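You operate a simulated robot arm through the tools that you are given. There is no shell and no other tool. Be economical: measure what you need, move in short steps, check, and stop when the job is done.

Carry out the task below with a simulated robot arm. There is one attempt and no reset: what you move stays moved.

Task
Put the body mount on the pit bench away on the wall side of the building bench. Put the wire basket on the clear patch of the building bench. Open the teal drawer, take the grey end bell carrier on the clear part of the motor bench and put it away in the inside of the teal drawer and shut the drawer again. Put the 35 resistor block from the pit bench on the set-up card and the 25 resistor block on the shelf under the pit bench. Any order will do. Set down upright: wire basket.

Only the result counts: the job must be done as asked and must still hold three seconds after the hand-in. Knocking over, shifting, dropping, spilling or breaking anything else fails it.

Robot
A 6-joint arm with a fingered hand on a trunk, on a base that drives. Base frame: it is fixed to the floor where the robot stands at the start and does not move with it; the origin is under the middle of the robot, x ahead of it, y to its left, z up; the surface under the hand at the start is at about z = 84. Lengths are in cm, angles in degrees, forces in N, time in s.
With the tool pointing down near the work surface it reaches from about 26 to 88 cm from the robot's upright axis, wherever it stands. Its first joint turns from -166.0 to 166.0 degrees. Places, roughly: body mount (6x17x4 cm) [50, 0, 80]; clear patch of the building bench [-90, 260, 80]; grey end bell carrier (4x3x4 cm) [40, 120, 90]; inside of the teal drawer [50, 90, 70]; resistor block [75, -150, 75]; set-up card [100, -125, 75]; shelf under the pit bench [70, -80, 30]; teal drawer [50, 90, 70]; wall side of the building bench (156x20 cm) [-90, 298, 82]; wire basket (10x10x15 cm) [50, 130, 90]. Payload 5 kg.
Tool frame: the origin (TCP) lies between the finger pads and is the grasp point; the fingertips stand 3.6 cm ahead of it; z points along the fingers, y is the line along which they close. Largest opening 12 cm; the body of the gripper starts 4.2 cm behind the TCP. The gripper is a hand of 4 fingers: y runs from the thumb to the fingers, the wrist lies at [-1.9, -12.3, -21.1] in the tool frame, and closing takes about 1.5 s.
Orientation is told as [roll, pitch, yaw] about the base's x, y, z axes, in that order, counted from this pose: with the fingers straight down and the wrist toward the robot, the tool's x, y and z point along [0, 1, 0], [1, 0, 0] and [0, 0, -1] of the base frame.

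Tools
- The arm moves only by the tool drive_tool. Its argument "series" is a list of rows, each an object (a shift or turn left out is 0, a gripper value left out holds the last) with "turn": the turn, a rotation vector about the base's x, y, z in units of 5 degrees (1.0 is 5 degrees), a list of three; "linear": the shift along the base's x, y, z in units of 30 mm (1.0 is 30 mm), a list of three; "hand": the finger opening in m, from 0 to 0.12. In form: [{"turn": [wx, wy, wz], "linear": [x, y, z], "hand": hand}, ...]. A call has 1 to 8 rows; each row shifts and turns the commanded pose from where the row before left it. A call with a number of a shift or a turn outside -1 to 1 is refused whole. A row lasts 0.2 s, in which the tool goes at most 5 cm and 8.6 degrees; a call with a longer step from one row to the next is refused whole, and so is a gripper value outside its range. Where a pose cannot be reached the arm comes as near as it can. A force on the tool above 40 N (or 10 N above the force at the start of the call, whichever is more), or a blocked arm, ends the call early, and 0.2 s more pass. The fingers move at their own pace (about 4.5 cm/s each) and stop on an object; they squeeze with about 30 N. The grip force told is the motor's: it shows also when the fingers shut on nothing. Time passes only in rows, and 0.2 s behind the last, so rows that do not move let the fingers close. The reply holds the time, the measured pose of the TCP, the force on the tool along the base axes, the opening and the grip force, in the units named above and with some noise, with the torque about the TCP (base axes, N m) and any sound that the robot's microphone picked up.
- Cameras (640 x 400 px; columns grow to the right, rows downward): "scene" is now at [7.68, 4.82, 165.02]; the picture's right is [0.73, -0.68, 0.00], its down [-0.59, -0.63, -0.51] and it looks along [0.35, 0.37, -0.86] (base axes); focal length 275 px, centre (320, 200). "wrist" rides on the gripper at [7.3, -10.1, -14.2] in the tool frame; the picture's right is [-0.79, 0.29, -0.54], its down [-0.56, -0.70, 0.44] and it looks along [-0.25, 0.65, 0.71] (tool axes); focal length 280 px, centre (320, 200). There is no depth. A picture from a camera that has moved, and an enlarged one, comes with that camera's place and axes in the base frame and with its lens.
- get_image(camera): a new picture of that camera. It takes no simulated time.
- lift_body(by): slides the trunk up (or, below 0, down) by that many cm; the arm and the scene camera ride with it, the base frame stays. It gives what a move gives, with no picture.
- drive_base(legs): drives the robot by 1 to 6 legs, each [ahead, turn to the left] in cm and degrees, along the robot's own axes; the way and the turn of a leg run together, so that a leg with both is an arc; at most 150 cm and 180 degrees a leg. The arm and the cameras ride along, it lands a little off, and it stops where it bumps. It gives what a move gives.
- set_grasp(shape): the hand has 4 fingers and takes this shape, open, in about a second: jaw (thumb against the fingers, like two jaws); tri (thumb and two fingers); tip (a fingertip pinch); poke (one finger out to press); point (the index stretched); flat (the hand flat); cup (the hand cupped); fist (a fist). The gripper value then closes the fingers along that shape, each until it touches; the sizes above hold for jaw. It gives what a move gives, with no picture.
- pan_tilt(pan, tilt): turns the head with the scene camera to pan (to the left, within 86 degrees either way) and tilt (down, from -29 to 69), counted from straight ahead of the robot. It gives what a move gives.
- zoom(camera, box): a new picture of the part [left, top, right, bottom] of that camera's present view, enlarged. It takes no simulated time.
- sign_off(): hands the job in; it is judged then, once.

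Work in short steps. Places have to be worked out from the pictures, the camera data and where the tool is seen: move nearer, look again, correct. Check each grasp and each placing, and mend what went wrong. You have 186 turns and 148 pictures in all, those below and enlarged ones among them. Open the gripper and draw the arm clear of the work before you hand the job in, unless the task says otherwise; then end with one line.

The tools are called after "Emit:" as name(argument=value, ...) on one line, values as JSON. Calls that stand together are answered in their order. drive_tool: Moves the arm, as the interface text tells. Its arguments: {"type":"object","properties":{"series":{"type":"array"}},"required":["series"]} The other tools are called the same way: lift_body (by) slides the trunk up or down; set_grasp (shape) gives the hand a shape; drive_base (legs) drives the base; pan_tilt (pan, tilt) turns the head that bears the scene camera; get_image (camera) takes a picture; zoom (camera, box) takes an enlarged picture of a part of a camera's view; sign_off () hands the job in.

At the start:

```text
t: 0.0
position: [43.18, 38.56, 106.84]
ee_rot: [0.1, 0.0, 0.1]
contact_force: [0.0, 0.0, -0.1]
ft_torque: [0.01, -0.01, 0.03]
gripper_width: 11.97
grip_force: 0.0
shape: jaw
trunk travel left (down, up): [-68.0, 16.0]
robot x, y, heading: [-0.08, -0.17, 0.0]
head pan, tilt: [46.9, 59.5]
```

scene: 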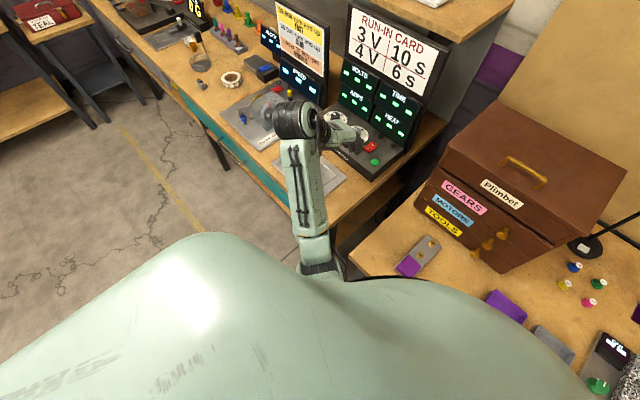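
wrist: 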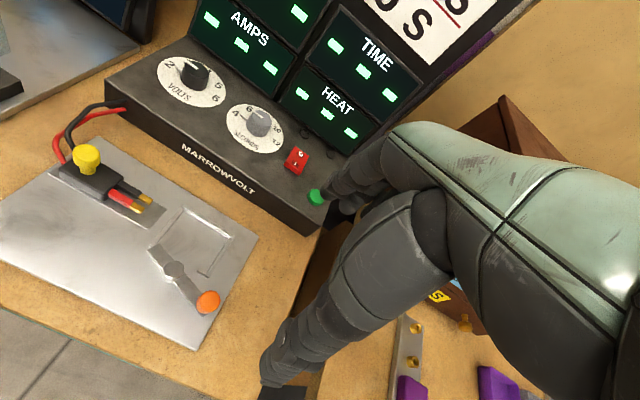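

The start view shows the motor bench ahead-left and the pit bench ahead-right. I'll look around with the head first.

Emit:
pan_tilt(pan=0, tilt=50)

Emit:
get_image(camera="scene")

Emit:
pan_tilt(pan=-60, tilt=40)

Emit:
get_image(camera="scene")

Emit:
pan_tilt(pan=80, tilt=30)

Emit:
get_image(camera="scene")

```text
t: 1.1
position: [43.31, 38.69, 106.87]
ee_rot: [0.0, 0.1, 0.0]
contact_force: [0.1, -0.7, 0.0]
ft_torque: [-0.03, 0.0, -0.01]
gripper_width: 11.95
grip_force: 0.0
shape: jaw
trunk travel left (down, up): [-68.0, 16.0]
robot x, y, heading: [0.35, -0.59, -0.4]
head pan, tilt: [0.0, 50.0]
```

```text
145 pictures are left
camera scene: at [10.78, -0.08, 166.22], right [0.0, -1.0, 0.0], down [-0.77, 0.0, -0.64], along [0.64, 0.0, -0.77], focal length 275 px, centre (320, 200)
```

scene: 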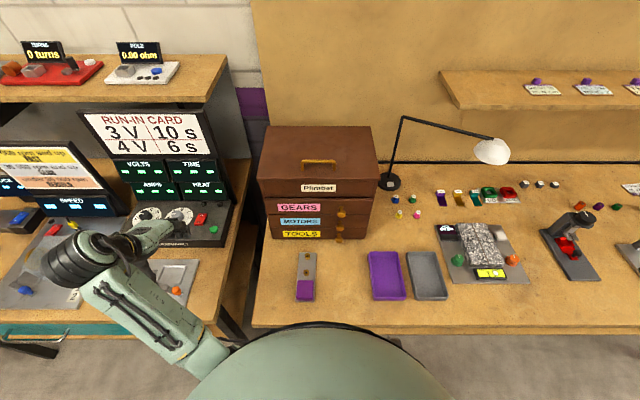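

```text
t: 2.5
position: [43.24, 38.54, 106.97]
ee_rot: [-0.1, 0.0, 0.0]
contact_force: [0.6, 0.2, -0.5]
ft_torque: [-0.01, 0.0, 0.01]
gripper_width: 11.95
grip_force: 0.0
shape: jaw
trunk travel left (down, up): [-68.0, 16.0]
robot x, y, heading: [-0.31, 0.1, 0.1]
head pan, tilt: [-60.0, 40.0]
```

```text
144 pictures are left
camera scene: at [7.34, -7.45, 167.64], right [-0.87, -0.5, 0.0], down [-0.32, 0.56, -0.77], along [0.38, -0.66, -0.64], focal length 275 px, centre (320, 200)
```

scene: 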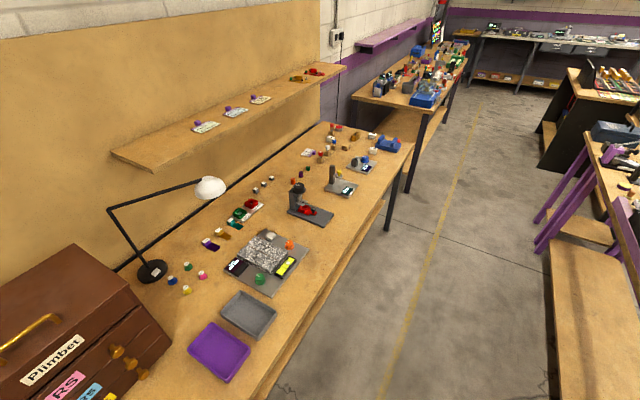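

```text
t: 4.7
position: [43.27, 38.7, 107.01]
ee_rot: [0.0, 0.0, 0.0]
contact_force: [-0.5, -0.6, 0.0]
ft_torque: [-0.02, 0.0, 0.0]
gripper_width: 12.0
grip_force: 0.0
shape: jaw
trunk travel left (down, up): [-68.0, 16.0]
robot x, y, heading: [-0.06, -0.12, 0.0]
head pan, tilt: [80.0, 30.0]
```

```text
143 pictures are left
camera scene: at [4.66, 8.82, 169.17], right [0.98, -0.17, 0.0], down [-0.09, -0.49, -0.87], along [0.15, 0.85, -0.5], focal length 275 px, centre (320, 200)
```

scene: 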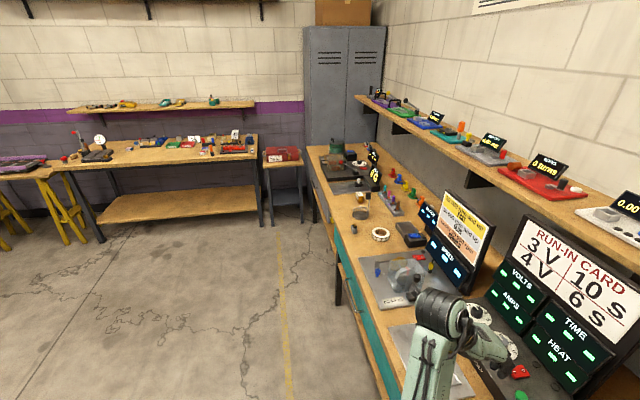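

I'll look straight at the pit bench's near part to fix the body mount.

Emit:
pan_tilt(pan=0, tilt=62)

Emit:
get_image(camera="scene")

Emit:
pan_tilt(pan=-60, tilt=35)

Emit:
zoom(camera="scene", box=[160, 120, 420, 290])

```text
t: 6.2
position: [43.28, 38.7, 106.78]
ee_rot: [0.0, 0.0, -0.1]
contact_force: [-0.4, 0.3, -0.3]
ft_torque: [0.0, 0.04, 0.04]
gripper_width: 11.97
grip_force: 0.1
shape: jaw
trunk travel left (down, up): [-68.0, 16.0]
robot x, y, heading: [0.0, 0.08, 0.1]
head pan, tilt: [0.0, 62.0]
```

```text
142 pictures are left
camera scene: at [9.52, -0.08, 164.74], right [0.0, -1.0, 0.0], down [-0.88, 0.0, -0.47], along [0.47, 0.0, -0.88], focal length 275 px, centre (320, 200)
```

scene: 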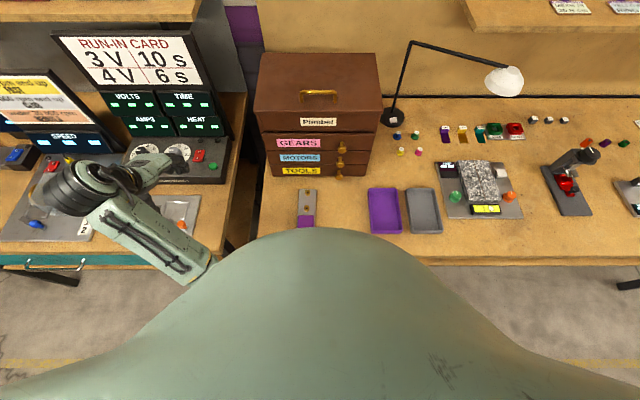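

```text
t: 7.5
position: [43.28, 38.52, 106.91]
ee_rot: [0.1, -0.1, 0.0]
contact_force: [-0.8, 0.5, -0.3]
ft_torque: [0.0, -0.02, 0.0]
gripper_width: 11.96
grip_force: 0.0
shape: jaw
trunk travel left (down, up): [-68.0, 16.0]
robot x, y, heading: [-0.38, 0.08, -0.2]
head pan, tilt: [-60.0, 35.0]
```

```text
2.35 times, centred on (290, 205) of scene
camera zoom: at [7.5, -7.71, 168.39], right [-0.87, -0.5, 0.0], down [-0.29, 0.5, -0.82], along [0.41, -0.71, -0.57], focal length 647 px, centre (391, 188)
```

zoom: 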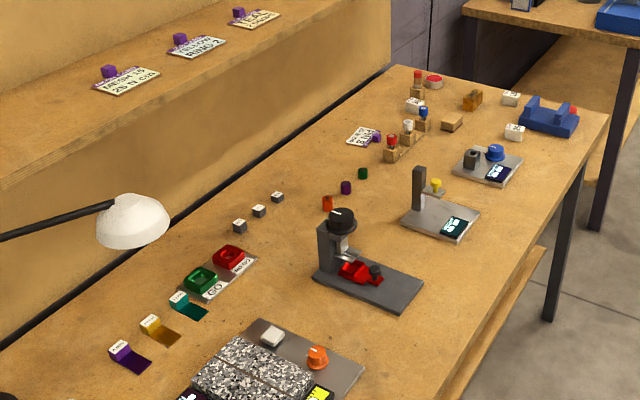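

The body mount lies near (52, 5) with its length along x, on a bench at about z=75. I'll yaw the tool +90 and bring it above the mount while staying high.

Emit:
drive_tool(series=[{"linear": [-0.5, -0.6, 0], "turn": [0, 0, 1]}, {"linear": [-0.5, -0.6, 0], "turn": [0, 0, 1]}, {"linear": [0, -0.6, 0], "turn": [0, 0, 1]}, {"linear": [0, -0.6, 0], "turn": [0, 0, 1]}, {"linear": [0, -0.6, 0], "turn": [0, 0, 1]}, {"linear": [0, -0.6, 0], "turn": [0, 0, 1]}, {"linear": [0, -0.6, 0], "turn": [0, 0, 1]}, {"linear": [0, -0.6, 0], "turn": [0, 0, 1]}])

Emit:
drive_tool(series=[{"linear": [0, -0.6, 0], "turn": [0, 0, 1]}, {"linear": [0, -0.6, 0], "turn": [0, 0, 1]}, {"linear": [0, -0.6, 0], "turn": [0, 0, 1]}, {"linear": [0.4, -0.6, 0], "turn": [0, 0, 1]}, {"linear": [0.5, -0.6, 0], "turn": [0, 0, 1]}, {"linear": [0.5, -0.6, 0], "turn": [0, 0, 1]}, {"linear": [0.5, -0.6, 0], "turn": [0, 0, 1]}, {"linear": [0.5, -0.6, 0], "turn": [0, 0, 1]}])

Emit:
drive_tool(series=[{"linear": [0.5, -0.6, 0], "turn": [0, 0, 1]}, {"linear": [0.5, -0.6, 0], "turn": [0, 0, 1]}, {"linear": [0.3, 0, -0.5]}, {"linear": [0, 0, -0.5]}])

Emit:
get_image(camera="wrist")

Emit:
pan_tilt(pan=0, tilt=60)

Emit:
get_image(camera="scene")

```text
t: 9.3
position: [40.35, 24.28, 106.82]
ee_rot: [0.1, -0.1, 40.1]
contact_force: [0.0, -0.6, -0.2]
ft_torque: [-0.01, -0.02, -0.01]
gripper_width: 11.95
grip_force: 0.0
shape: jaw
trunk travel left (down, up): [-68.0, 16.0]
robot x, y, heading: [-0.43, 0.15, 0.2]
head pan, tilt: [-60.0, 35.0]
```

```text
t: 11.1
position: [49.13, 13.13, 99.02]
ee_rot: [-0.2, -0.2, 80.0]
contact_force: [-0.4, 0.0, 0.1]
ft_torque: [-0.02, 0.01, 0.0]
gripper_width: 11.95
grip_force: 0.0
shape: jaw
out of reach, approached as far as the arm can: row 2, 3, 4, 5, 6, 7, 8
trunk travel left (down, up): [-68.0, 16.0]
robot x, y, heading: [0.03, -0.04, 0.0]
head pan, tilt: [-60.0, 35.0]
```

```text
t: 12.1
position: [54.22, 11.41, 92.9]
ee_rot: [0.0, 0.0, 90.0]
contact_force: [0.0, 1.0, -0.7]
ft_torque: [0.03, 0.01, 0.02]
gripper_width: 11.96
grip_force: 0.0
shape: jaw
out of reach, approached as far as the arm can: row 1, 2
trunk travel left (down, up): [-68.0, 16.0]
robot x, y, heading: [-0.12, -0.24, 0.0]
head pan, tilt: [-60.0, 35.0]
```

```text
140 pictures are left
camera wrist: at [47.15, 1.24, 107.22], right [0.79, 0.29, 0.54], down [0.56, -0.7, -0.44], along [0.25, 0.65, -0.71], focal length 280 px, centre (320, 200)
```

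wrist: 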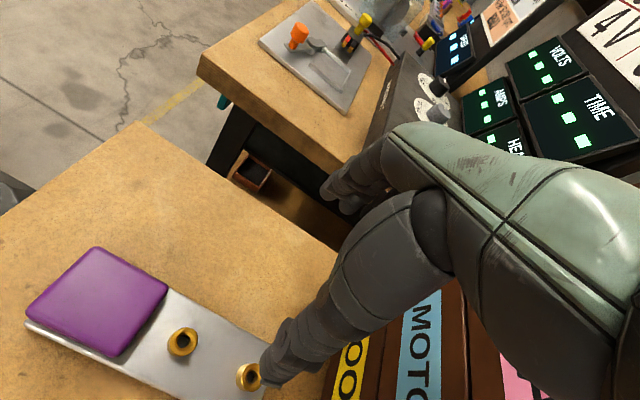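

```text
t: 13.4
position: [54.24, 11.39, 93.02]
ee_rot: [-0.1, 0.0, 90.0]
contact_force: [0.5, 0.1, 1.0]
ft_torque: [0.0, -0.02, 0.01]
gripper_width: 11.98
grip_force: 0.1
shape: jaw
trunk travel left (down, up): [-68.0, 16.0]
robot x, y, heading: [-0.12, 0.01, -0.1]
head pan, tilt: [0.0, 60.0]
```

```text
139 pictures are left
camera scene: at [9.75, -0.11, 164.96], right [0.0, -1.0, 0.0], down [-0.87, 0.0, -0.5], along [0.5, 0.0, -0.87], focal length 275 px, centre (320, 200)
```

scene: 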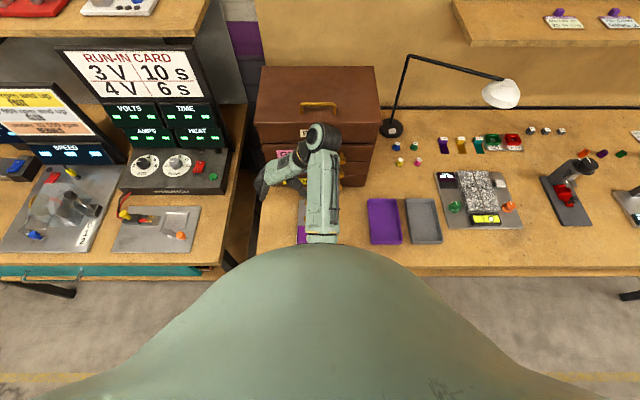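

The mount's centre works out at about (50, 5), but the arm stopped short at (54, 11). I'll see how the arm behaves when moved toward the mount.

Emit:
drive_tool(series=[{"linear": [-0.5, -0.7, 0]}, {"linear": [-0.5, -0.7, 0]}, {"linear": [-0.3, -0.7, 0]}])

```text
t: 14.2
position: [50.83, 5.72, 91.65]
ee_rot: [-0.1, 0.0, 89.9]
contact_force: [0.1, 0.0, 0.1]
ft_torque: [-0.02, 0.01, -0.02]
gripper_width: 11.98
grip_force: 0.0
shape: jaw
out of reach, approached as far as the arm can: row 3
trunk travel left (down, up): [-68.0, 16.0]
robot x, y, heading: [-0.01, -0.03, -0.2]
head pan, tilt: [0.0, 60.0]
```

Now at (50.8, 5.7, 91.7). I'll line up and go down to about z=82, then check.

Emit:
drive_tool(series=[{"linear": [-0.2, -0.2, -0.6]}, {"linear": [0, 0, -0.8]}, {"linear": [0, 0, -0.8]}, {"linear": [0, 0, -0.8]}])

Emit:
get_image(camera="wrist")

```text
t: 15.2
position: [50.44, 5.19, 83.39]
ee_rot: [-0.6, -0.3, 90.0]
contact_force: [2.1, -2.0, 35.3]
ft_torque: [2.13, -0.39, -0.04]
gripper_width: 11.73
grip_force: 0.1
shape: jaw
trunk travel left (down, up): [-68.0, 16.0]
robot x, y, heading: [0.13, 0.26, 0.1]
head pan, tilt: [0.0, 60.0]
```

```text
138 pictures are left
camera wrist: at [43.01, -4.93, 97.53], right [0.78, 0.29, 0.55], down [0.57, -0.7, -0.44], along [0.26, 0.66, -0.71], focal length 280 px, centre (320, 200)
```

wrist: 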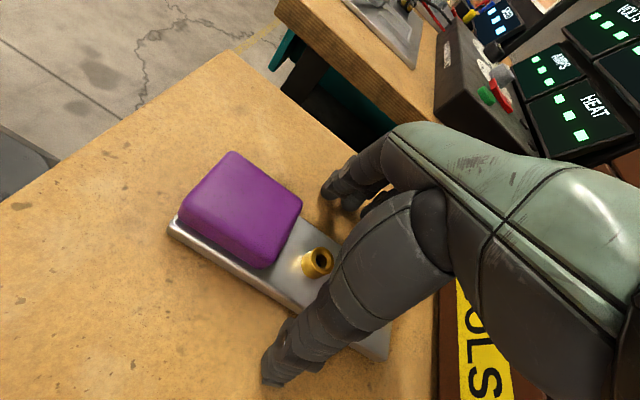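

The fingertips touched the bench at about z=79.8. I'll rise slightly, shift toward the tall purple pad at x≈45.5 for a better hold, and close.

Emit:
drive_tool(series=[{"linear": [0, 0, 0.15]}, {"linear": [-0.8, -0.05, 0]}, {"linear": [-0.8, 0, 0], "hand": 0.12}])

Emit:
drive_tool(series=[{"hand": 0.02}, {"hand": 0.02}, {"hand": 0.02}, {"hand": 0.02}, {"hand": 0.02}, {"hand": 0.02}, {"hand": 0.02}, {"hand": 0.02}])

Emit:
get_image(camera="wrist")

```text
t: 16.0
position: [45.35, 5.19, 83.3]
ee_rot: [-0.3, 0.0, 90.0]
contact_force: [9.9, -0.3, 28.3]
ft_torque: [1.93, -0.77, -0.64]
gripper_width: 12.02
grip_force: 0.1
shape: jaw
trunk travel left (down, up): [-68.0, 16.0]
robot x, y, heading: [0.02, 0.18, -0.2]
head pan, tilt: [0.0, 60.0]
```

```text
t: 16.4
position: [45.64, 5.14, 83.73]
ee_rot: [-0.6, -0.4, 90.1]
contact_force: [1.2, -1.3, 37.3]
ft_torque: [0.01, 0.1, -0.04]
gripper_width: 5.71
grip_force: 29.7
shape: jaw
trunk travel left (down, up): [-68.0, 16.0]
robot x, y, heading: [0.17, -0.3, 0.1]
head pan, tilt: [0.0, 60.0]
stopped in row 2: the force on the tool passed its limit at 44 N (the readings are from after the stop); the commanded pose is now the measured one
```

```text
137 pictures are left
camera wrist: at [38.15, -4.99, 97.9], right [0.78, 0.29, 0.55], down [0.57, -0.7, -0.44], along [0.26, 0.66, -0.71], focal length 280 px, centre (320, 200)
```

wrist: 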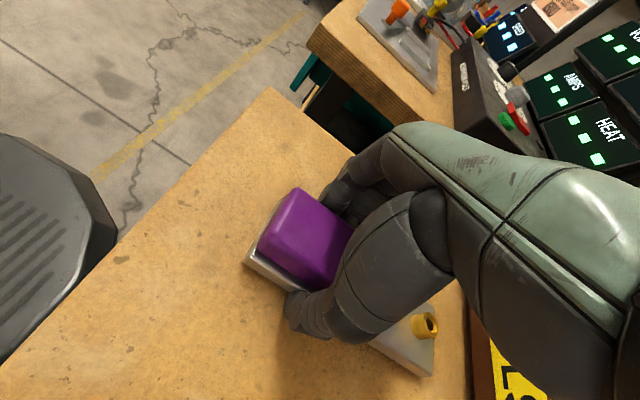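

The hand has gripped the mount at a width of 5.7 cm with 30 N. I'll raise it gently, still closing.

Emit:
drive_tool(series=[{"linear": [0, 0, 0.1], "hand": 0.02}, {"linear": [0, 0, 0.2], "hand": 0.02}, {"linear": [0, 0, 0.5], "hand": 0.02}, {"linear": [0, 0, 1], "hand": 0.02}, {"linear": [-0.5, 0, 1], "hand": 0.02}])

Emit:
get_image(camera="wrist")

```text
t: 17.6
position: [44.42, 6.28, 89.94]
ee_rot: [-0.2, -0.1, 89.9]
contact_force: [-0.8, 0.5, -2.1]
ft_torque: [-0.02, 0.04, 0.01]
gripper_width: 5.59
grip_force: 30.0
shape: jaw
out of reach, approached as far as the arm can: row 5
trunk travel left (down, up): [-68.0, 16.0]
robot x, y, heading: [-0.03, -0.28, 0.1]
head pan, tilt: [0.0, 60.0]
```

```text
136 pictures are left
camera wrist: at [37.04, -3.71, 104.18], right [0.79, 0.29, 0.55], down [0.56, -0.7, -0.44], along [0.26, 0.65, -0.71], focal length 280 px, centre (320, 200)
```

wrist: 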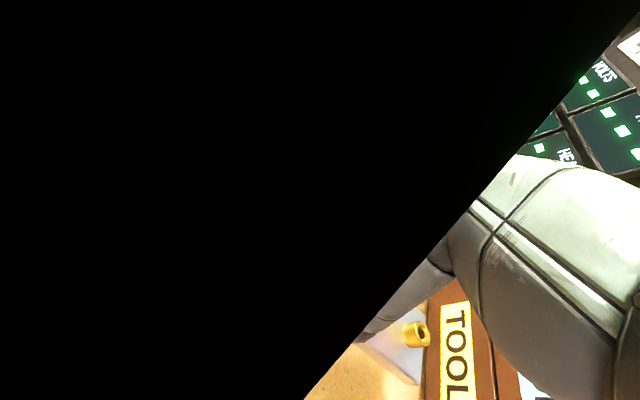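

The mount is held, weighing about 2 N. I'll raise the trunk, then unwind the yaw while in close.

Emit:
lift_body(by=14)

Emit:
drive_base(legs=[[-30, 0]])

Emit:
drive_tool(series=[{"turn": [0, 0, -1]}, {"turn": [0, 0, -1]}, {"turn": [0, 0, -1]}, {"turn": [0, 0, -1]}, {"turn": [0, 0, -1]}, {"turn": [0, 0, -1]}, {"turn": [0, 0, -1]}, {"turn": [0, 0, -1]}])

Emit:
pan_tilt(pan=85, tilt=25)

Emit:
get_image(camera="scene")

Emit:
get_image(camera="wrist")

```text
t: 19.3
position: [44.4, 6.33, 103.75]
ee_rot: [-0.2, -0.1, 90.0]
contact_force: [0.5, 0.3, -2.2]
ft_torque: [0.02, 0.05, -0.01]
gripper_width: 5.58
grip_force: 29.9
shape: jaw
trunk travel left (down, up): [-82.0, 2.0]
robot x, y, heading: [0.17, 0.0, 0.1]
head pan, tilt: [0.0, 60.0]
```

```text
t: 21.5
position: [14.75, 6.37, 103.84]
ee_rot: [-0.1, 0.0, 90.1]
contact_force: [-0.2, 0.2, -2.2]
ft_torque: [0.0, 0.02, -0.04]
gripper_width: 5.58
grip_force: 29.8
shape: jaw
trunk travel left (down, up): [-82.0, 2.0]
robot x, y, heading: [-29.37, 0.18, 0.1]
head pan, tilt: [0.0, 60.0]
```

```text
t: 23.3
position: [14.68, 6.25, 103.84]
ee_rot: [-0.3, -0.1, 50.0]
contact_force: [-0.4, -0.1, -1.5]
ft_torque: [0.03, 0.03, 0.0]
gripper_width: 5.6
grip_force: 30.0
shape: jaw
trunk travel left (down, up): [-82.0, 2.0]
robot x, y, heading: [-29.47, -0.19, -0.0]
head pan, tilt: [0.0, 60.0]
```

```text
t: 24.9
position: [14.57, 6.38, 104.02]
ee_rot: [-0.3, -0.1, 50.0]
contact_force: [0.0, 0.1, -1.9]
ft_torque: [0.02, 0.05, 0.0]
gripper_width: 5.6
grip_force: 30.3
shape: jaw
trunk travel left (down, up): [-82.0, 2.0]
robot x, y, heading: [-29.92, -0.34, 0.1]
head pan, tilt: [85.0, 25.0]
```

```text
135 pictures are left
camera scene: at [-25.84, 9.04, 183.97], right [1.0, -0.09, 0.0], down [-0.04, -0.42, -0.91], along [0.08, 0.9, -0.42], focal length 275 px, centre (320, 200)
```

scene: 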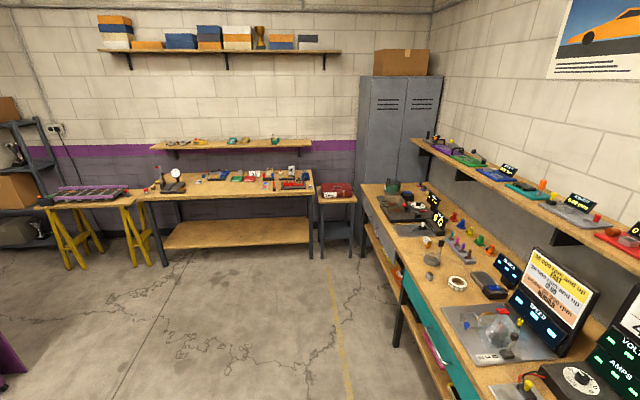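

```text
134 pictures are left
camera wrist: at [2.59, 3.36, 118.15], right [0.79, -0.28, 0.55], down [-0.02, -0.9, -0.44], along [0.62, 0.34, -0.71], focal length 280 px, centre (320, 200)
```

wrist: 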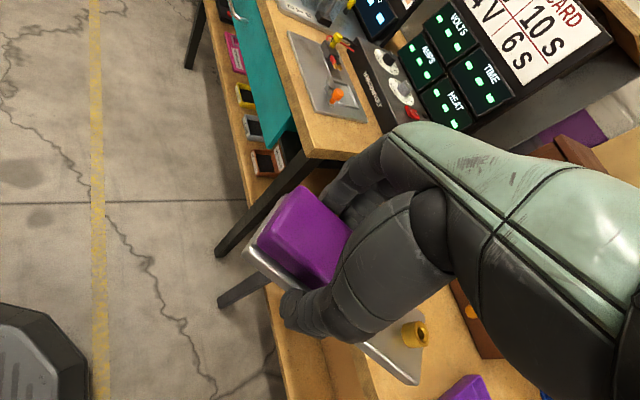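

Next I'll zoom in on the building bench to see the clear patch and the wall strip.

Emit:
zoom(camera="scene", box=[120, 150, 340, 220])

Emit:
zoom(camera="scene", box=[360, 170, 560, 310])

```text
2.91 times, centred on (230, 185) of scene
camera zoom: at [-25.84, 9.04, 183.97], right [1.0, -0.09, 0.0], down [-0.04, -0.42, -0.91], along [0.08, 0.9, -0.42], focal length 800 px, centre (582, 244)
```

zoom: 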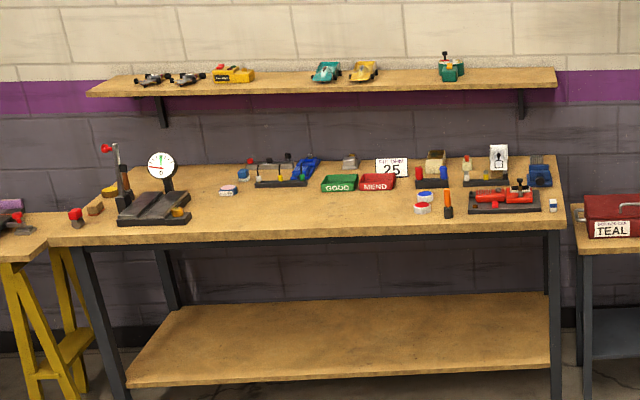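

```text
2.86 times, centred on (460, 240) of scene
camera zoom: at [-25.84, 9.04, 183.97], right [1.0, -0.09, 0.0], down [-0.04, -0.42, -0.91], along [0.08, 0.9, -0.42], focal length 786 px, centre (-80, 86)
```

zoom: 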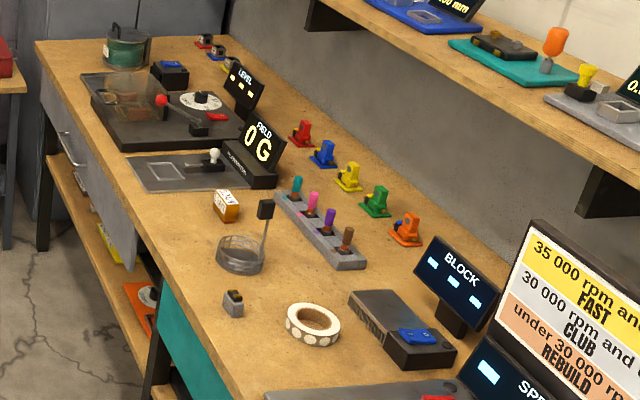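

I can see the clear spot on the wall strip at x≈-152 to -128. I'll finish unwinding the yaw and then drive toward the building bench.

Emit:
drive_tool(series=[{"turn": [0, 0, -1]}, {"turn": [0, 0, -1]}, {"turn": [0, 0, -1]}, {"turn": [0, 0, -1]}, {"turn": [0, 0, -1]}, {"turn": [0, 0, -1]}, {"turn": [0, 0, -1]}, {"turn": [0, 0, -1]}])

Emit:
drive_tool(series=[{"turn": [0, 0, -1]}, {"turn": [0, 0, -1]}])

Emit:
drive_base(legs=[[0, 118], [110, 0], [90, 0], [0, -28]])

Emit:
pan_tilt(pan=0, tilt=45)

Emit:
get_image(camera="scene")

```text
t: 26.7
position: [14.72, 6.35, 103.96]
ee_rot: [-0.3, -0.1, 9.9]
contact_force: [0.0, 0.0, -2.1]
ft_torque: [0.03, 0.05, 0.01]
gripper_width: 5.59
grip_force: 30.1
shape: jaw
trunk travel left (down, up): [-82.0, 2.0]
robot x, y, heading: [-29.73, -0.17, 0.2]
head pan, tilt: [85.0, 25.0]
```

```text
t: 27.3
position: [14.73, 6.46, 103.79]
ee_rot: [-0.3, -0.1, 0.0]
contact_force: [-0.2, 0.6, -1.2]
ft_torque: [0.04, 0.02, 0.03]
gripper_width: 5.59
grip_force: 30.1
shape: jaw
trunk travel left (down, up): [-82.0, 2.0]
robot x, y, heading: [-29.69, -0.22, 0.1]
head pan, tilt: [85.0, 25.0]
```

```text
t: 35.3
position: [-65.73, 50.64, 103.66]
ee_rot: [-0.3, 0.0, 120.3]
contact_force: [-0.7, 0.0, -2.3]
ft_torque: [-0.05, -0.01, 0.02]
gripper_width: 5.55
grip_force: 30.1
shape: jaw
trunk travel left (down, up): [-82.0, 2.0]
robot x, y, heading: [-37.58, 15.28, 120.1]
head pan, tilt: [85.0, 25.0]
stopped in leg 2: the robot was blocked; the commanded pose is now the measured one
```

```text
t: 36.9
position: [-65.62, 50.43, 103.93]
ee_rot: [-0.3, -0.2, 120.2]
contact_force: [-0.3, -0.7, -1.4]
ft_torque: [0.01, 0.03, 0.03]
gripper_width: 5.56
grip_force: 29.9
shape: jaw
trunk travel left (down, up): [-82.0, 2.0]
robot x, y, heading: [-37.83, 15.82, 120.4]
head pan, tilt: [0.0, 45.0]
```

```text
131 pictures are left
camera scene: at [-43.18, 24.87, 180.91], right [0.86, 0.51, 0.0], down [0.36, -0.61, -0.71], along [-0.36, 0.61, -0.71], focal length 275 px, centre (320, 200)
```

scene: 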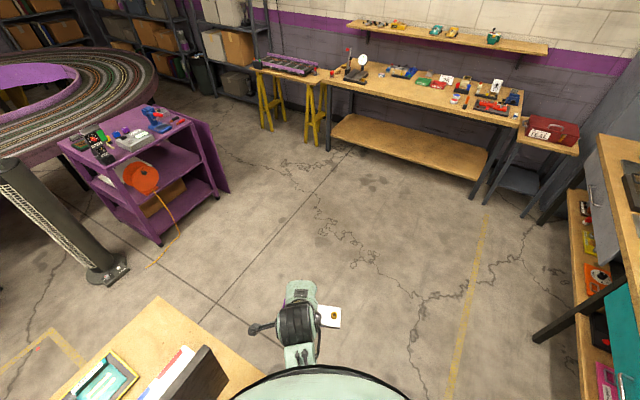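

A desk on the left (edge x≈-77, up to y≈33) blocks me. I'll head straight along +y first, then angle left.

Emit:
drive_base(legs=[[0, -35], [80, 0], [0, 45], [120, 0], [0, -40]])

Emit:
get_image(camera="scene")

```text
t: 40.8
position: [-39.97, 68.66, 103.91]
ee_rot: [-0.4, -0.1, 85.7]
contact_force: [-0.2, 0.1, -1.9]
ft_torque: [-0.01, 0.04, 0.02]
gripper_width: 5.48
grip_force: 30.5
shape: jaw
trunk travel left (down, up): [-82.0, 2.0]
robot x, y, heading: [-36.92, 23.76, 93.5]
head pan, tilt: [0.0, 45.0]
stopped in leg 2: the robot was blocked; the commanded pose is now the measured one
```

```text
130 pictures are left
camera scene: at [-37.25, 34.95, 180.9], right [1.0, 0.06, 0.0], down [0.04, -0.71, -0.71], along [-0.04, 0.71, -0.71], focal length 275 px, centre (320, 200)
```

scene: 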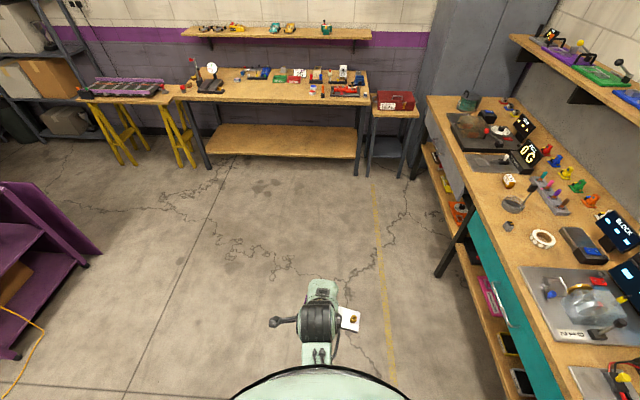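

Still catching the desk. I'll angle right to gain clearance, then straighten.

Emit:
drive_base(legs=[[-10, 0], [0, -40], [20, 0], [0, 36]])

Emit:
pan_tilt(pan=80, tilt=60)

Emit:
get_image(camera="scene")

```text
t: 47.5
position: [-24.36, 74.99, 103.82]
ee_rot: [-0.4, -0.2, 82.1]
contact_force: [0.1, 0.4, -2.6]
ft_torque: [0.0, 0.05, 0.01]
gripper_width: 5.51
grip_force: 29.4
shape: jaw
trunk travel left (down, up): [-82.0, 2.0]
robot x, y, heading: [-23.68, 29.79, 89.7]
head pan, tilt: [0.0, 45.0]
```

```text
t: 49.0
position: [-24.35, 74.91, 103.95]
ee_rot: [-0.5, -0.1, 82.1]
contact_force: [0.4, -0.6, -1.2]
ft_torque: [0.01, 0.06, 0.0]
gripper_width: 5.48
grip_force: 30.2
shape: jaw
trunk travel left (down, up): [-82.0, 2.0]
robot x, y, heading: [-23.85, 30.0, 90.1]
head pan, tilt: [80.0, 60.0]
```

```text
129 pictures are left
camera scene: at [-30.24, 34.06, 178.96], right [0.18, 0.98, 0.0], down [0.85, -0.15, -0.5], along [-0.49, 0.09, -0.87], focal length 275 px, centre (320, 200)
```

scene: 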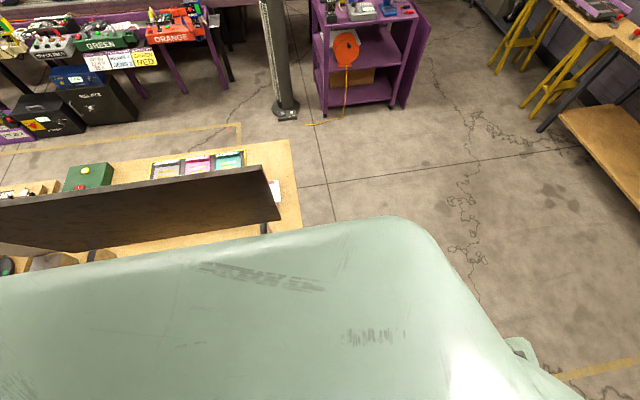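

Clear now, just beside the desk corner. I'll drive forward, then angle to (-138, 200).

Emit:
drive_base(legs=[[60, 0], [0, 46], [75, 0], [75, 0], [0, -46]])

Emit:
pan_tilt(pan=0, tilt=45)

Emit:
get_image(camera="scene")

```text
t: 65.8
position: [-129.27, 241.6, 103.86]
ee_rot: [-0.3, -0.1, 80.7]
contact_force: [0.1, -0.3, -1.3]
ft_torque: [-0.01, 0.03, -0.01]
gripper_width: 5.47
grip_force: 29.8
shape: jaw
trunk travel left (down, up): [-82.0, 2.0]
robot x, y, heading: [-129.52, 196.51, 88.8]
head pan, tilt: [80.0, 60.0]
```

```text
t: 67.3
position: [-129.39, 241.56, 103.92]
ee_rot: [-0.4, -0.2, 80.7]
contact_force: [0.8, 0.8, -1.6]
ft_torque: [0.03, 0.03, 0.02]
gripper_width: 5.48
grip_force: 30.3
shape: jaw
trunk travel left (down, up): [-82.0, 2.0]
robot x, y, heading: [-129.68, 196.74, 88.5]
head pan, tilt: [0.0, 45.0]
```

```text
128 pictures are left
camera scene: at [-129.47, 207.61, 180.91], right [1.0, -0.03, 0.0], down [-0.02, -0.71, -0.71], along [0.02, 0.71, -0.71], focal length 275 px, centre (320, 200)
```

scene: 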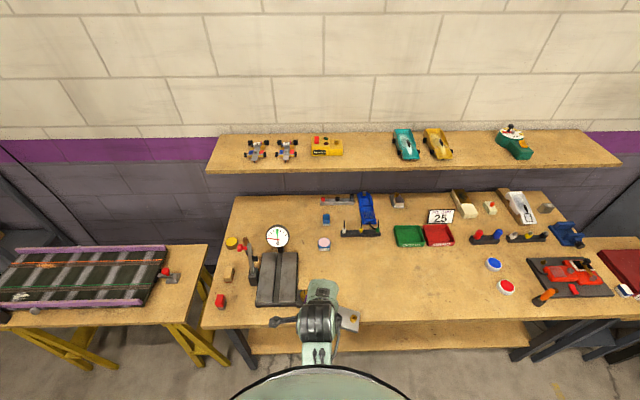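

The view of the building bench is good. I'll zoom in on the back strip to pick the free gap.

Emit:
zoom(camera="scene", box=[210, 180, 410, 310])

Emit:
zoom(camera="scene", box=[380, 180, 580, 310])

```text
3.08 times, centred on (310, 245) of scene
camera zoom: at [-129.47, 207.61, 180.91], right [1.0, -0.03, 0.0], down [-0.02, -0.71, -0.71], along [0.02, 0.71, -0.71], focal length 846 px, centre (351, 62)
```

zoom: 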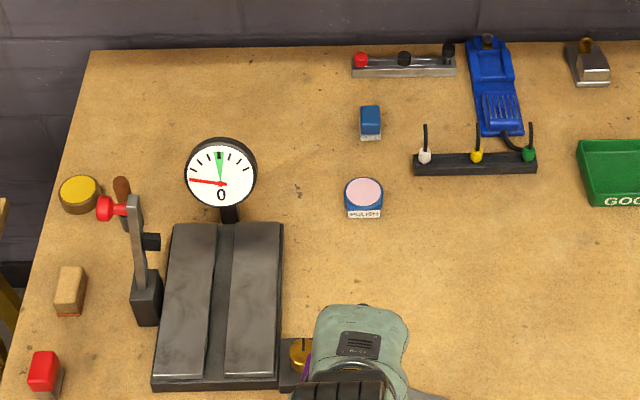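

```text
3.08 times, centred on (480, 245) of scene
camera zoom: at [-129.47, 207.61, 180.91], right [1.0, -0.03, 0.0], down [-0.02, -0.71, -0.71], along [0.02, 0.71, -0.71], focal length 846 px, centre (-172, 62)
```

zoom: 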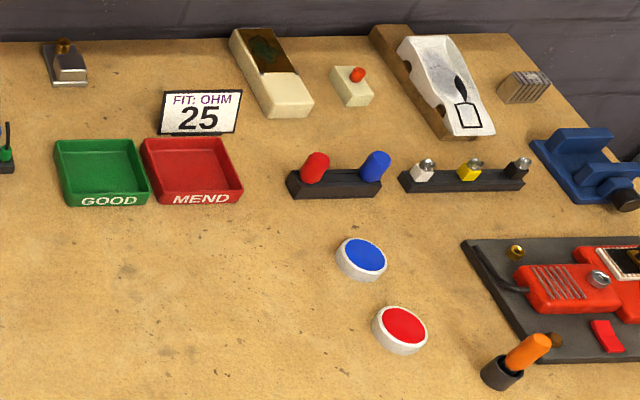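

The back strip between the blue box and the left edge is empty. I'll bring the base closer at about (-122, 208) so I can reach it while avoiding the dial.

Emit:
drive_base(legs=[[0, -33], [14, 0], [0, 33]])

Emit:
get_image(camera="scene")

```text
t: 72.5
position: [-122.2, 253.22, 103.78]
ee_rot: [-0.4, -0.2, 81.7]
contact_force: [1.0, -0.5, -1.8]
ft_torque: [0.02, 0.05, -0.02]
gripper_width: 5.46
grip_force: 30.3
shape: jaw
trunk travel left (down, up): [-82.0, 2.0]
robot x, y, heading: [-121.86, 208.17, 89.4]
head pan, tilt: [0.0, 45.0]
```

```text
125 pictures are left
camera scene: at [-121.71, 219.31, 180.91], right [1.0, -0.01, 0.0], down [-0.01, -0.71, -0.71], along [0.01, 0.71, -0.71], focal length 275 px, centre (320, 200)
```

scene: 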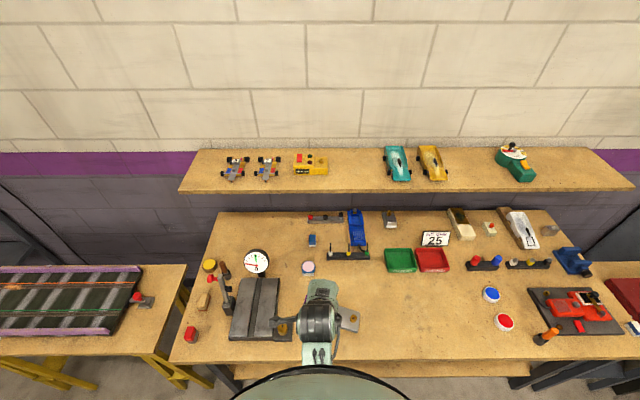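

The bench is at about z=80, the dial at (-143.5, 273) with its top at 101, and the shelf front at y≈289, z≈113. I'll advance at z≈97 on the right of the dial, yawing about 33° CCW.

Emit:
drive_tool(series=[{"linear": [-0.1, 0.9, -0.2], "turn": [0, 0, 1]}, {"linear": [-0.1, 0.9, -0.2], "turn": [0, 0, 1]}, {"linear": [-0.1, 0.9, -0.2], "turn": [0, 0, 1]}, {"linear": [-0.1, 0.9, -0.2], "turn": [0, 0, 1]}, {"linear": [-0.1, 0.9, -0.2], "turn": [0, 0, 1]}, {"linear": [-0.1, 0.9, -0.2], "turn": [0, 0, 1]}, {"linear": [-0.1, 0.9, -0.2], "turn": [0, 0, 0.6]}, {"linear": [-0.1, 0.9, -0.2]}])

Emit:
get_image(camera="scene")

Emit:
get_image(camera="wrist")

```text
t: 74.2
position: [-124.54, 274.85, 98.79]
ee_rot: [-0.4, 0.0, 114.7]
contact_force: [0.2, 0.0, -2.1]
ft_torque: [-0.05, 0.05, -0.01]
gripper_width: 5.46
grip_force: 30.1
shape: jaw
trunk travel left (down, up): [-82.0, 2.0]
robot x, y, heading: [-122.14, 208.63, 89.3]
head pan, tilt: [0.0, 45.0]
```

```text
124 pictures are left
camera scene: at [-121.76, 219.47, 180.9], right [1.0, -0.01, 0.0], down [-0.01, -0.71, -0.71], along [0.01, 0.71, -0.71], focal length 275 px, centre (320, 200)
```

scene: 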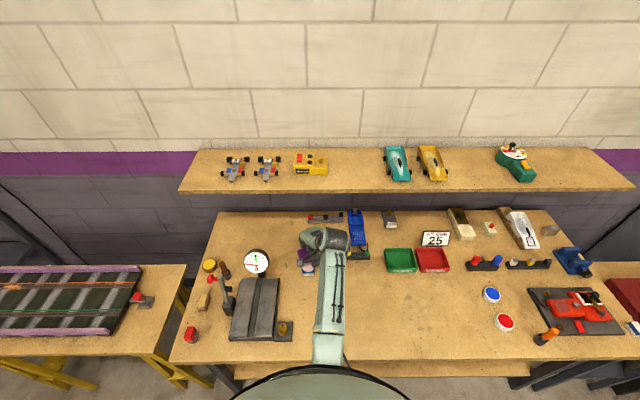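

```text
123 pictures are left
camera wrist: at [-126.9, 262.58, 113.09], right [0.59, 0.59, 0.55], down [0.8, -0.4, -0.44], along [-0.04, 0.7, -0.71], focal length 280 px, centre (320, 200)
```

wrist: 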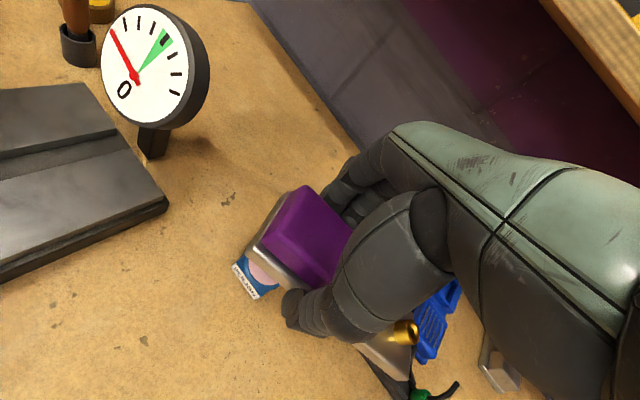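

The path to the slot is clear. I'll move diagonally to about (-142, 291) while dropping to z≈93.

Emit:
drive_tool(series=[{"linear": [-0.75, 0.68, -0.25]}, {"linear": [-0.75, 0.68, -0.25]}, {"linear": [-0.75, 0.68, -0.25]}, {"linear": [-0.75, 0.68, -0.25]}, {"linear": [-0.75, 0.68, -0.25]}, {"linear": [-0.75, 0.68, -0.25]}, {"linear": [-0.75, 0.68, -0.25]}, {"linear": [-0.5, 0.6, 0]}])

Emit:
get_image(camera="scene")

Emit:
get_image(camera="wrist")

```text
t: 76.0
position: [-141.31, 289.81, 94.65]
ee_rot: [-0.4, -0.3, 114.6]
contact_force: [0.2, -0.1, -1.0]
ft_torque: [-0.03, 0.02, -0.01]
gripper_width: 5.44
grip_force: 29.7
shape: jaw
out of reach, approached as far as the arm can: row 8
trunk travel left (down, up): [-82.0, 2.0]
robot x, y, heading: [-121.83, 208.14, 89.6]
head pan, tilt: [0.0, 45.0]
```

```text
122 pictures are left
camera scene: at [-121.78, 219.29, 180.91], right [1.0, -0.01, 0.0], down [-0.01, -0.71, -0.71], along [0.01, 0.71, -0.71], focal length 275 px, centre (320, 200)
```

scene: 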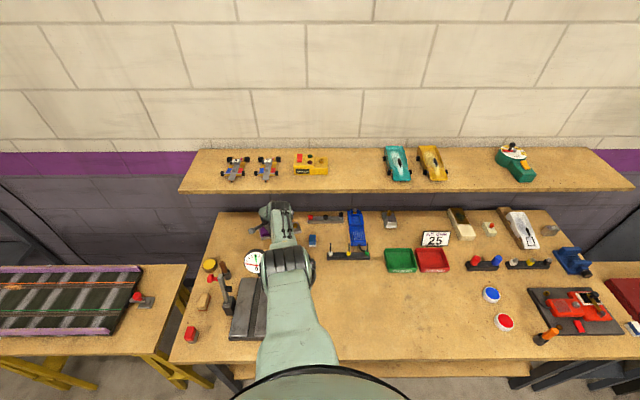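

```text
121 pictures are left
camera wrist: at [-143.61, 277.43, 108.86], right [0.59, 0.59, 0.55], down [0.8, -0.4, -0.44], along [-0.04, 0.7, -0.71], focal length 280 px, centre (320, 200)
```

wrist: 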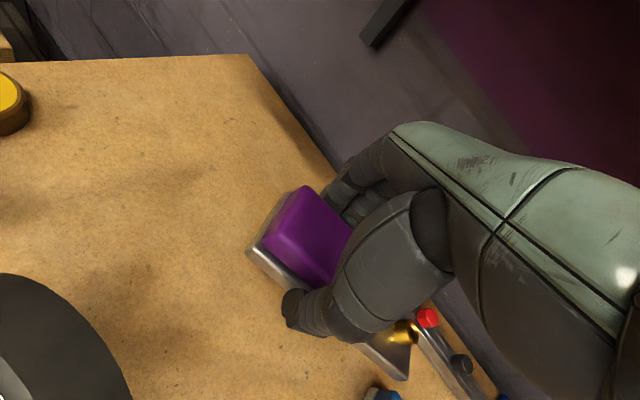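

No contacts so far. I'll yaw 10° more (which takes the wrist away from the dial) and drop a little.

Emit:
drive_tool(series=[{"turn": [0, 0, 1], "linear": [0, 0, -0.4]}, {"turn": [0, 0, 1], "linear": [0, 0, -0.4]}, {"linear": [0, 0, -0.4]}])

Emit:
drive_base(legs=[[3, 0]])

Emit:
get_image(camera="wrist")

Emit:
zoom(camera="scene", box=[220, 190, 380, 290])

```text
t: 76.8
position: [-139.57, 287.42, 91.97]
ee_rot: [-0.4, -0.1, 124.8]
contact_force: [0.4, 0.5, -1.1]
ft_torque: [-0.03, 0.04, 0.03]
gripper_width: 5.45
grip_force: 29.9
shape: jaw
out of reach, approached as far as the arm can: row 1, 2, 3
trunk travel left (down, up): [-82.0, 2.0]
robot x, y, heading: [-122.01, 208.65, 89.5]
head pan, tilt: [0.0, 45.0]
```

```text
t: 77.7
position: [-139.41, 290.1, 92.4]
ee_rot: [-0.6, -0.3, 124.7]
contact_force: [-0.4, -0.3, -0.8]
ft_torque: [0.03, 0.03, 0.0]
gripper_width: 5.44
grip_force: 29.8
shape: jaw
trunk travel left (down, up): [-82.0, 2.0]
robot x, y, heading: [-121.87, 211.32, 89.8]
head pan, tilt: [0.0, 45.0]
```

```text
120 pictures are left
camera wrist: at [-139.67, 277.55, 106.58], right [0.48, 0.68, 0.55], down [0.86, -0.25, -0.44], along [-0.16, 0.69, -0.71], focal length 280 px, centre (320, 200)
```

wrist: 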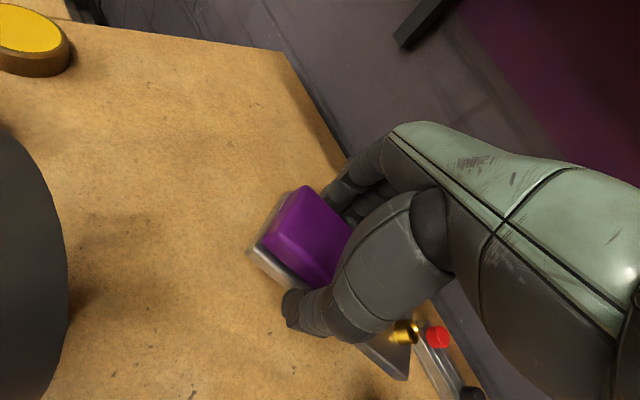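

```text
4.00 times, centred on (300, 240) of scene
camera zoom: at [-121.71, 221.61, 180.96], right [1.0, -0.01, 0.0], down [-0.01, -0.7, -0.71], along [0.01, 0.71, -0.7], focal length 1100 px, centre (400, 40)
```

zoom: 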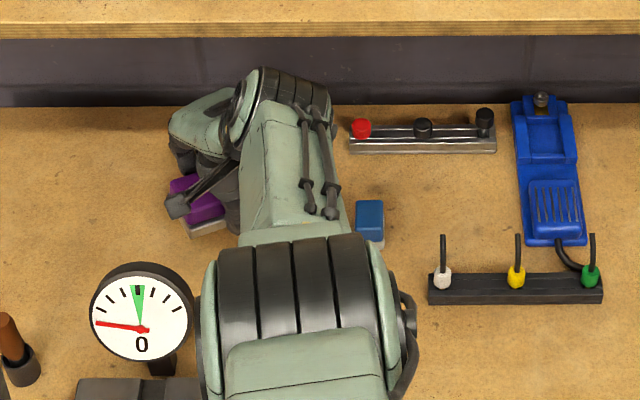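

The arm is near full stretch because the shoulder is high, so lowering the trunk helps. I'll lower it 4 cm, then push 3 cm further toward the wall.

Emit:
lift_body(by=-4)

Emit:
drive_tool(series=[{"linear": [-0.2, 0.5, 0]}, {"linear": [-0.2, 0.5, 0]}, {"linear": [0, 0.3, 0]}])

Emit:
get_image(camera="wrist")

```text
t: 78.5
position: [-139.45, 290.58, 87.98]
ee_rot: [-0.4, -0.1, 124.7]
contact_force: [-0.2, -0.6, -2.1]
ft_torque: [-0.05, 0.03, 0.03]
gripper_width: 5.43
grip_force: 30.3
shape: jaw
trunk travel left (down, up): [-78.0, 6.0]
robot x, y, heading: [-122.1, 210.98, 89.5]
head pan, tilt: [0.0, 45.0]
```

```text
t: 79.3
position: [-139.38, 291.25, 89.12]
ee_rot: [-0.4, 0.0, 124.7]
contact_force: [0.1, -0.5, -0.8]
ft_torque: [-0.03, 0.02, 0.01]
gripper_width: 5.44
grip_force: 29.7
shape: jaw
out of reach, approached as far as the arm can: row 1, 2, 3
trunk travel left (down, up): [-78.0, 6.0]
robot x, y, heading: [-121.67, 211.2, 89.3]
head pan, tilt: [0.0, 45.0]
```

```text
118 pictures are left
camera wrist: at [-139.51, 278.71, 103.25], right [0.48, 0.68, 0.55], down [0.86, -0.25, -0.44], along [-0.16, 0.68, -0.71], focal length 280 px, centre (320, 200)
```

wrist: 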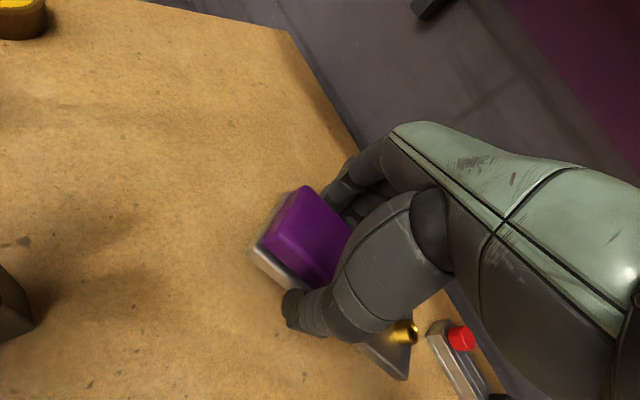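

I'll drive 2.5 cm forward, then lower the trunk until it's nearly touching.

Emit:
drive_base(legs=[[2.5, 0]])

Emit:
lift_body(by=-4)

Emit:
get_image(camera="scene")

Emit:
get_image(camera="wrist")

```text
t: 80.2
position: [-139.28, 293.45, 89.3]
ee_rot: [-0.4, -0.3, 124.7]
contact_force: [0.1, -0.8, -1.8]
ft_torque: [0.02, 0.03, 0.03]
gripper_width: 5.44
grip_force: 30.8
shape: jaw
trunk travel left (down, up): [-78.0, 6.0]
robot x, y, heading: [-121.88, 213.85, 89.6]
head pan, tilt: [0.0, 45.0]
```

```text
t: 81.0
position: [-139.47, 293.75, 85.9]
ee_rot: [-0.6, -0.9, 124.7]
contact_force: [-3.2, -4.0, 36.2]
ft_torque: [1.5, -0.42, 0.28]
gripper_width: 5.4
grip_force: 30.1
shape: jaw
trunk travel left (down, up): [-74.0, 10.0]
robot x, y, heading: [-121.94, 213.37, 89.2]
head pan, tilt: [0.0, 45.0]
```

```text
117 pictures are left
camera scene: at [-121.65, 224.09, 173.01], right [1.0, -0.01, 0.0], down [-0.01, -0.7, -0.71], along [0.01, 0.71, -0.7], focal length 275 px, centre (320, 200)
```

scene: 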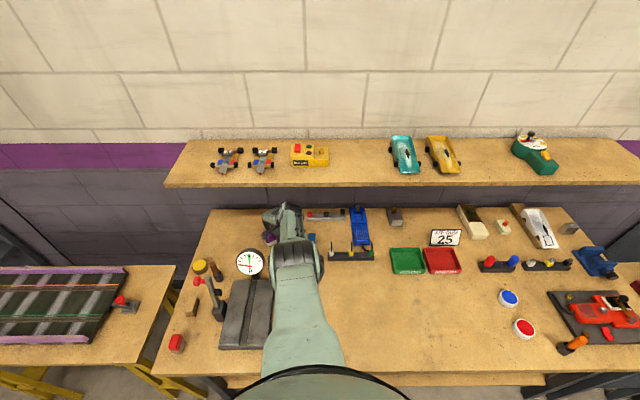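

```text
116 pictures are left
camera wrist: at [-139.59, 281.09, 99.95], right [0.48, 0.68, 0.56], down [0.86, -0.25, -0.45], along [-0.16, 0.69, -0.7], focal length 280 px, centre (320, 200)
```

wrist: 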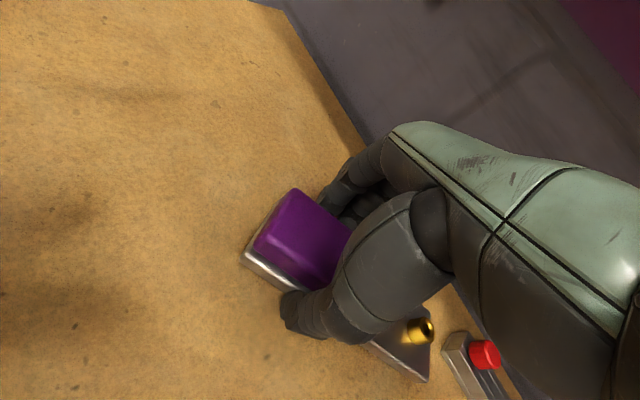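

It's touching the bench (36 N at TCP 85.9, so the bench is at about z=82). I'll ease up a little and open.

Emit:
drive_tool(series=[{"linear": [0, 0, 0.05], "hand": 0.07}, {"hand": 0.09}, {"hand": 0.11}, {"hand": 0.12}, {"hand": 0.12}, {"hand": 0.12}])

Emit:
get_image(camera="wrist")

```text
t: 82.4
position: [-139.19, 293.41, 85.4]
ee_rot: [-0.5, -0.3, 124.7]
contact_force: [2.1, -3.7, 24.2]
ft_torque: [1.35, 0.71, -0.05]
gripper_width: 11.77
grip_force: 0.1
shape: jaw
trunk travel left (down, up): [-74.0, 10.0]
robot x, y, heading: [-121.98, 213.45, 89.7]
head pan, tilt: [0.0, 45.0]
```

```text
115 pictures are left
camera wrist: at [-139.39, 280.9, 99.63], right [0.48, 0.68, 0.55], down [0.86, -0.25, -0.44], along [-0.16, 0.69, -0.71], focal length 280 px, centre (320, 200)
```

wrist: 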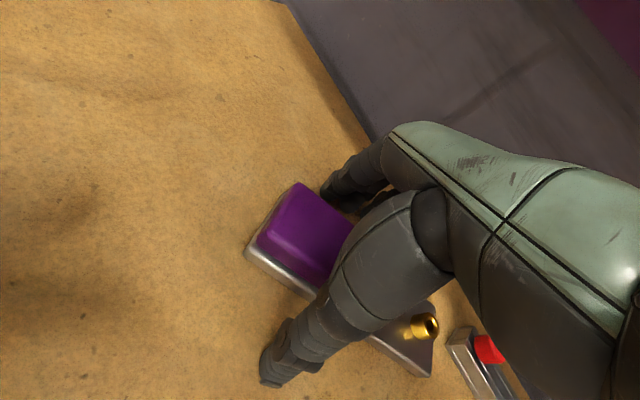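

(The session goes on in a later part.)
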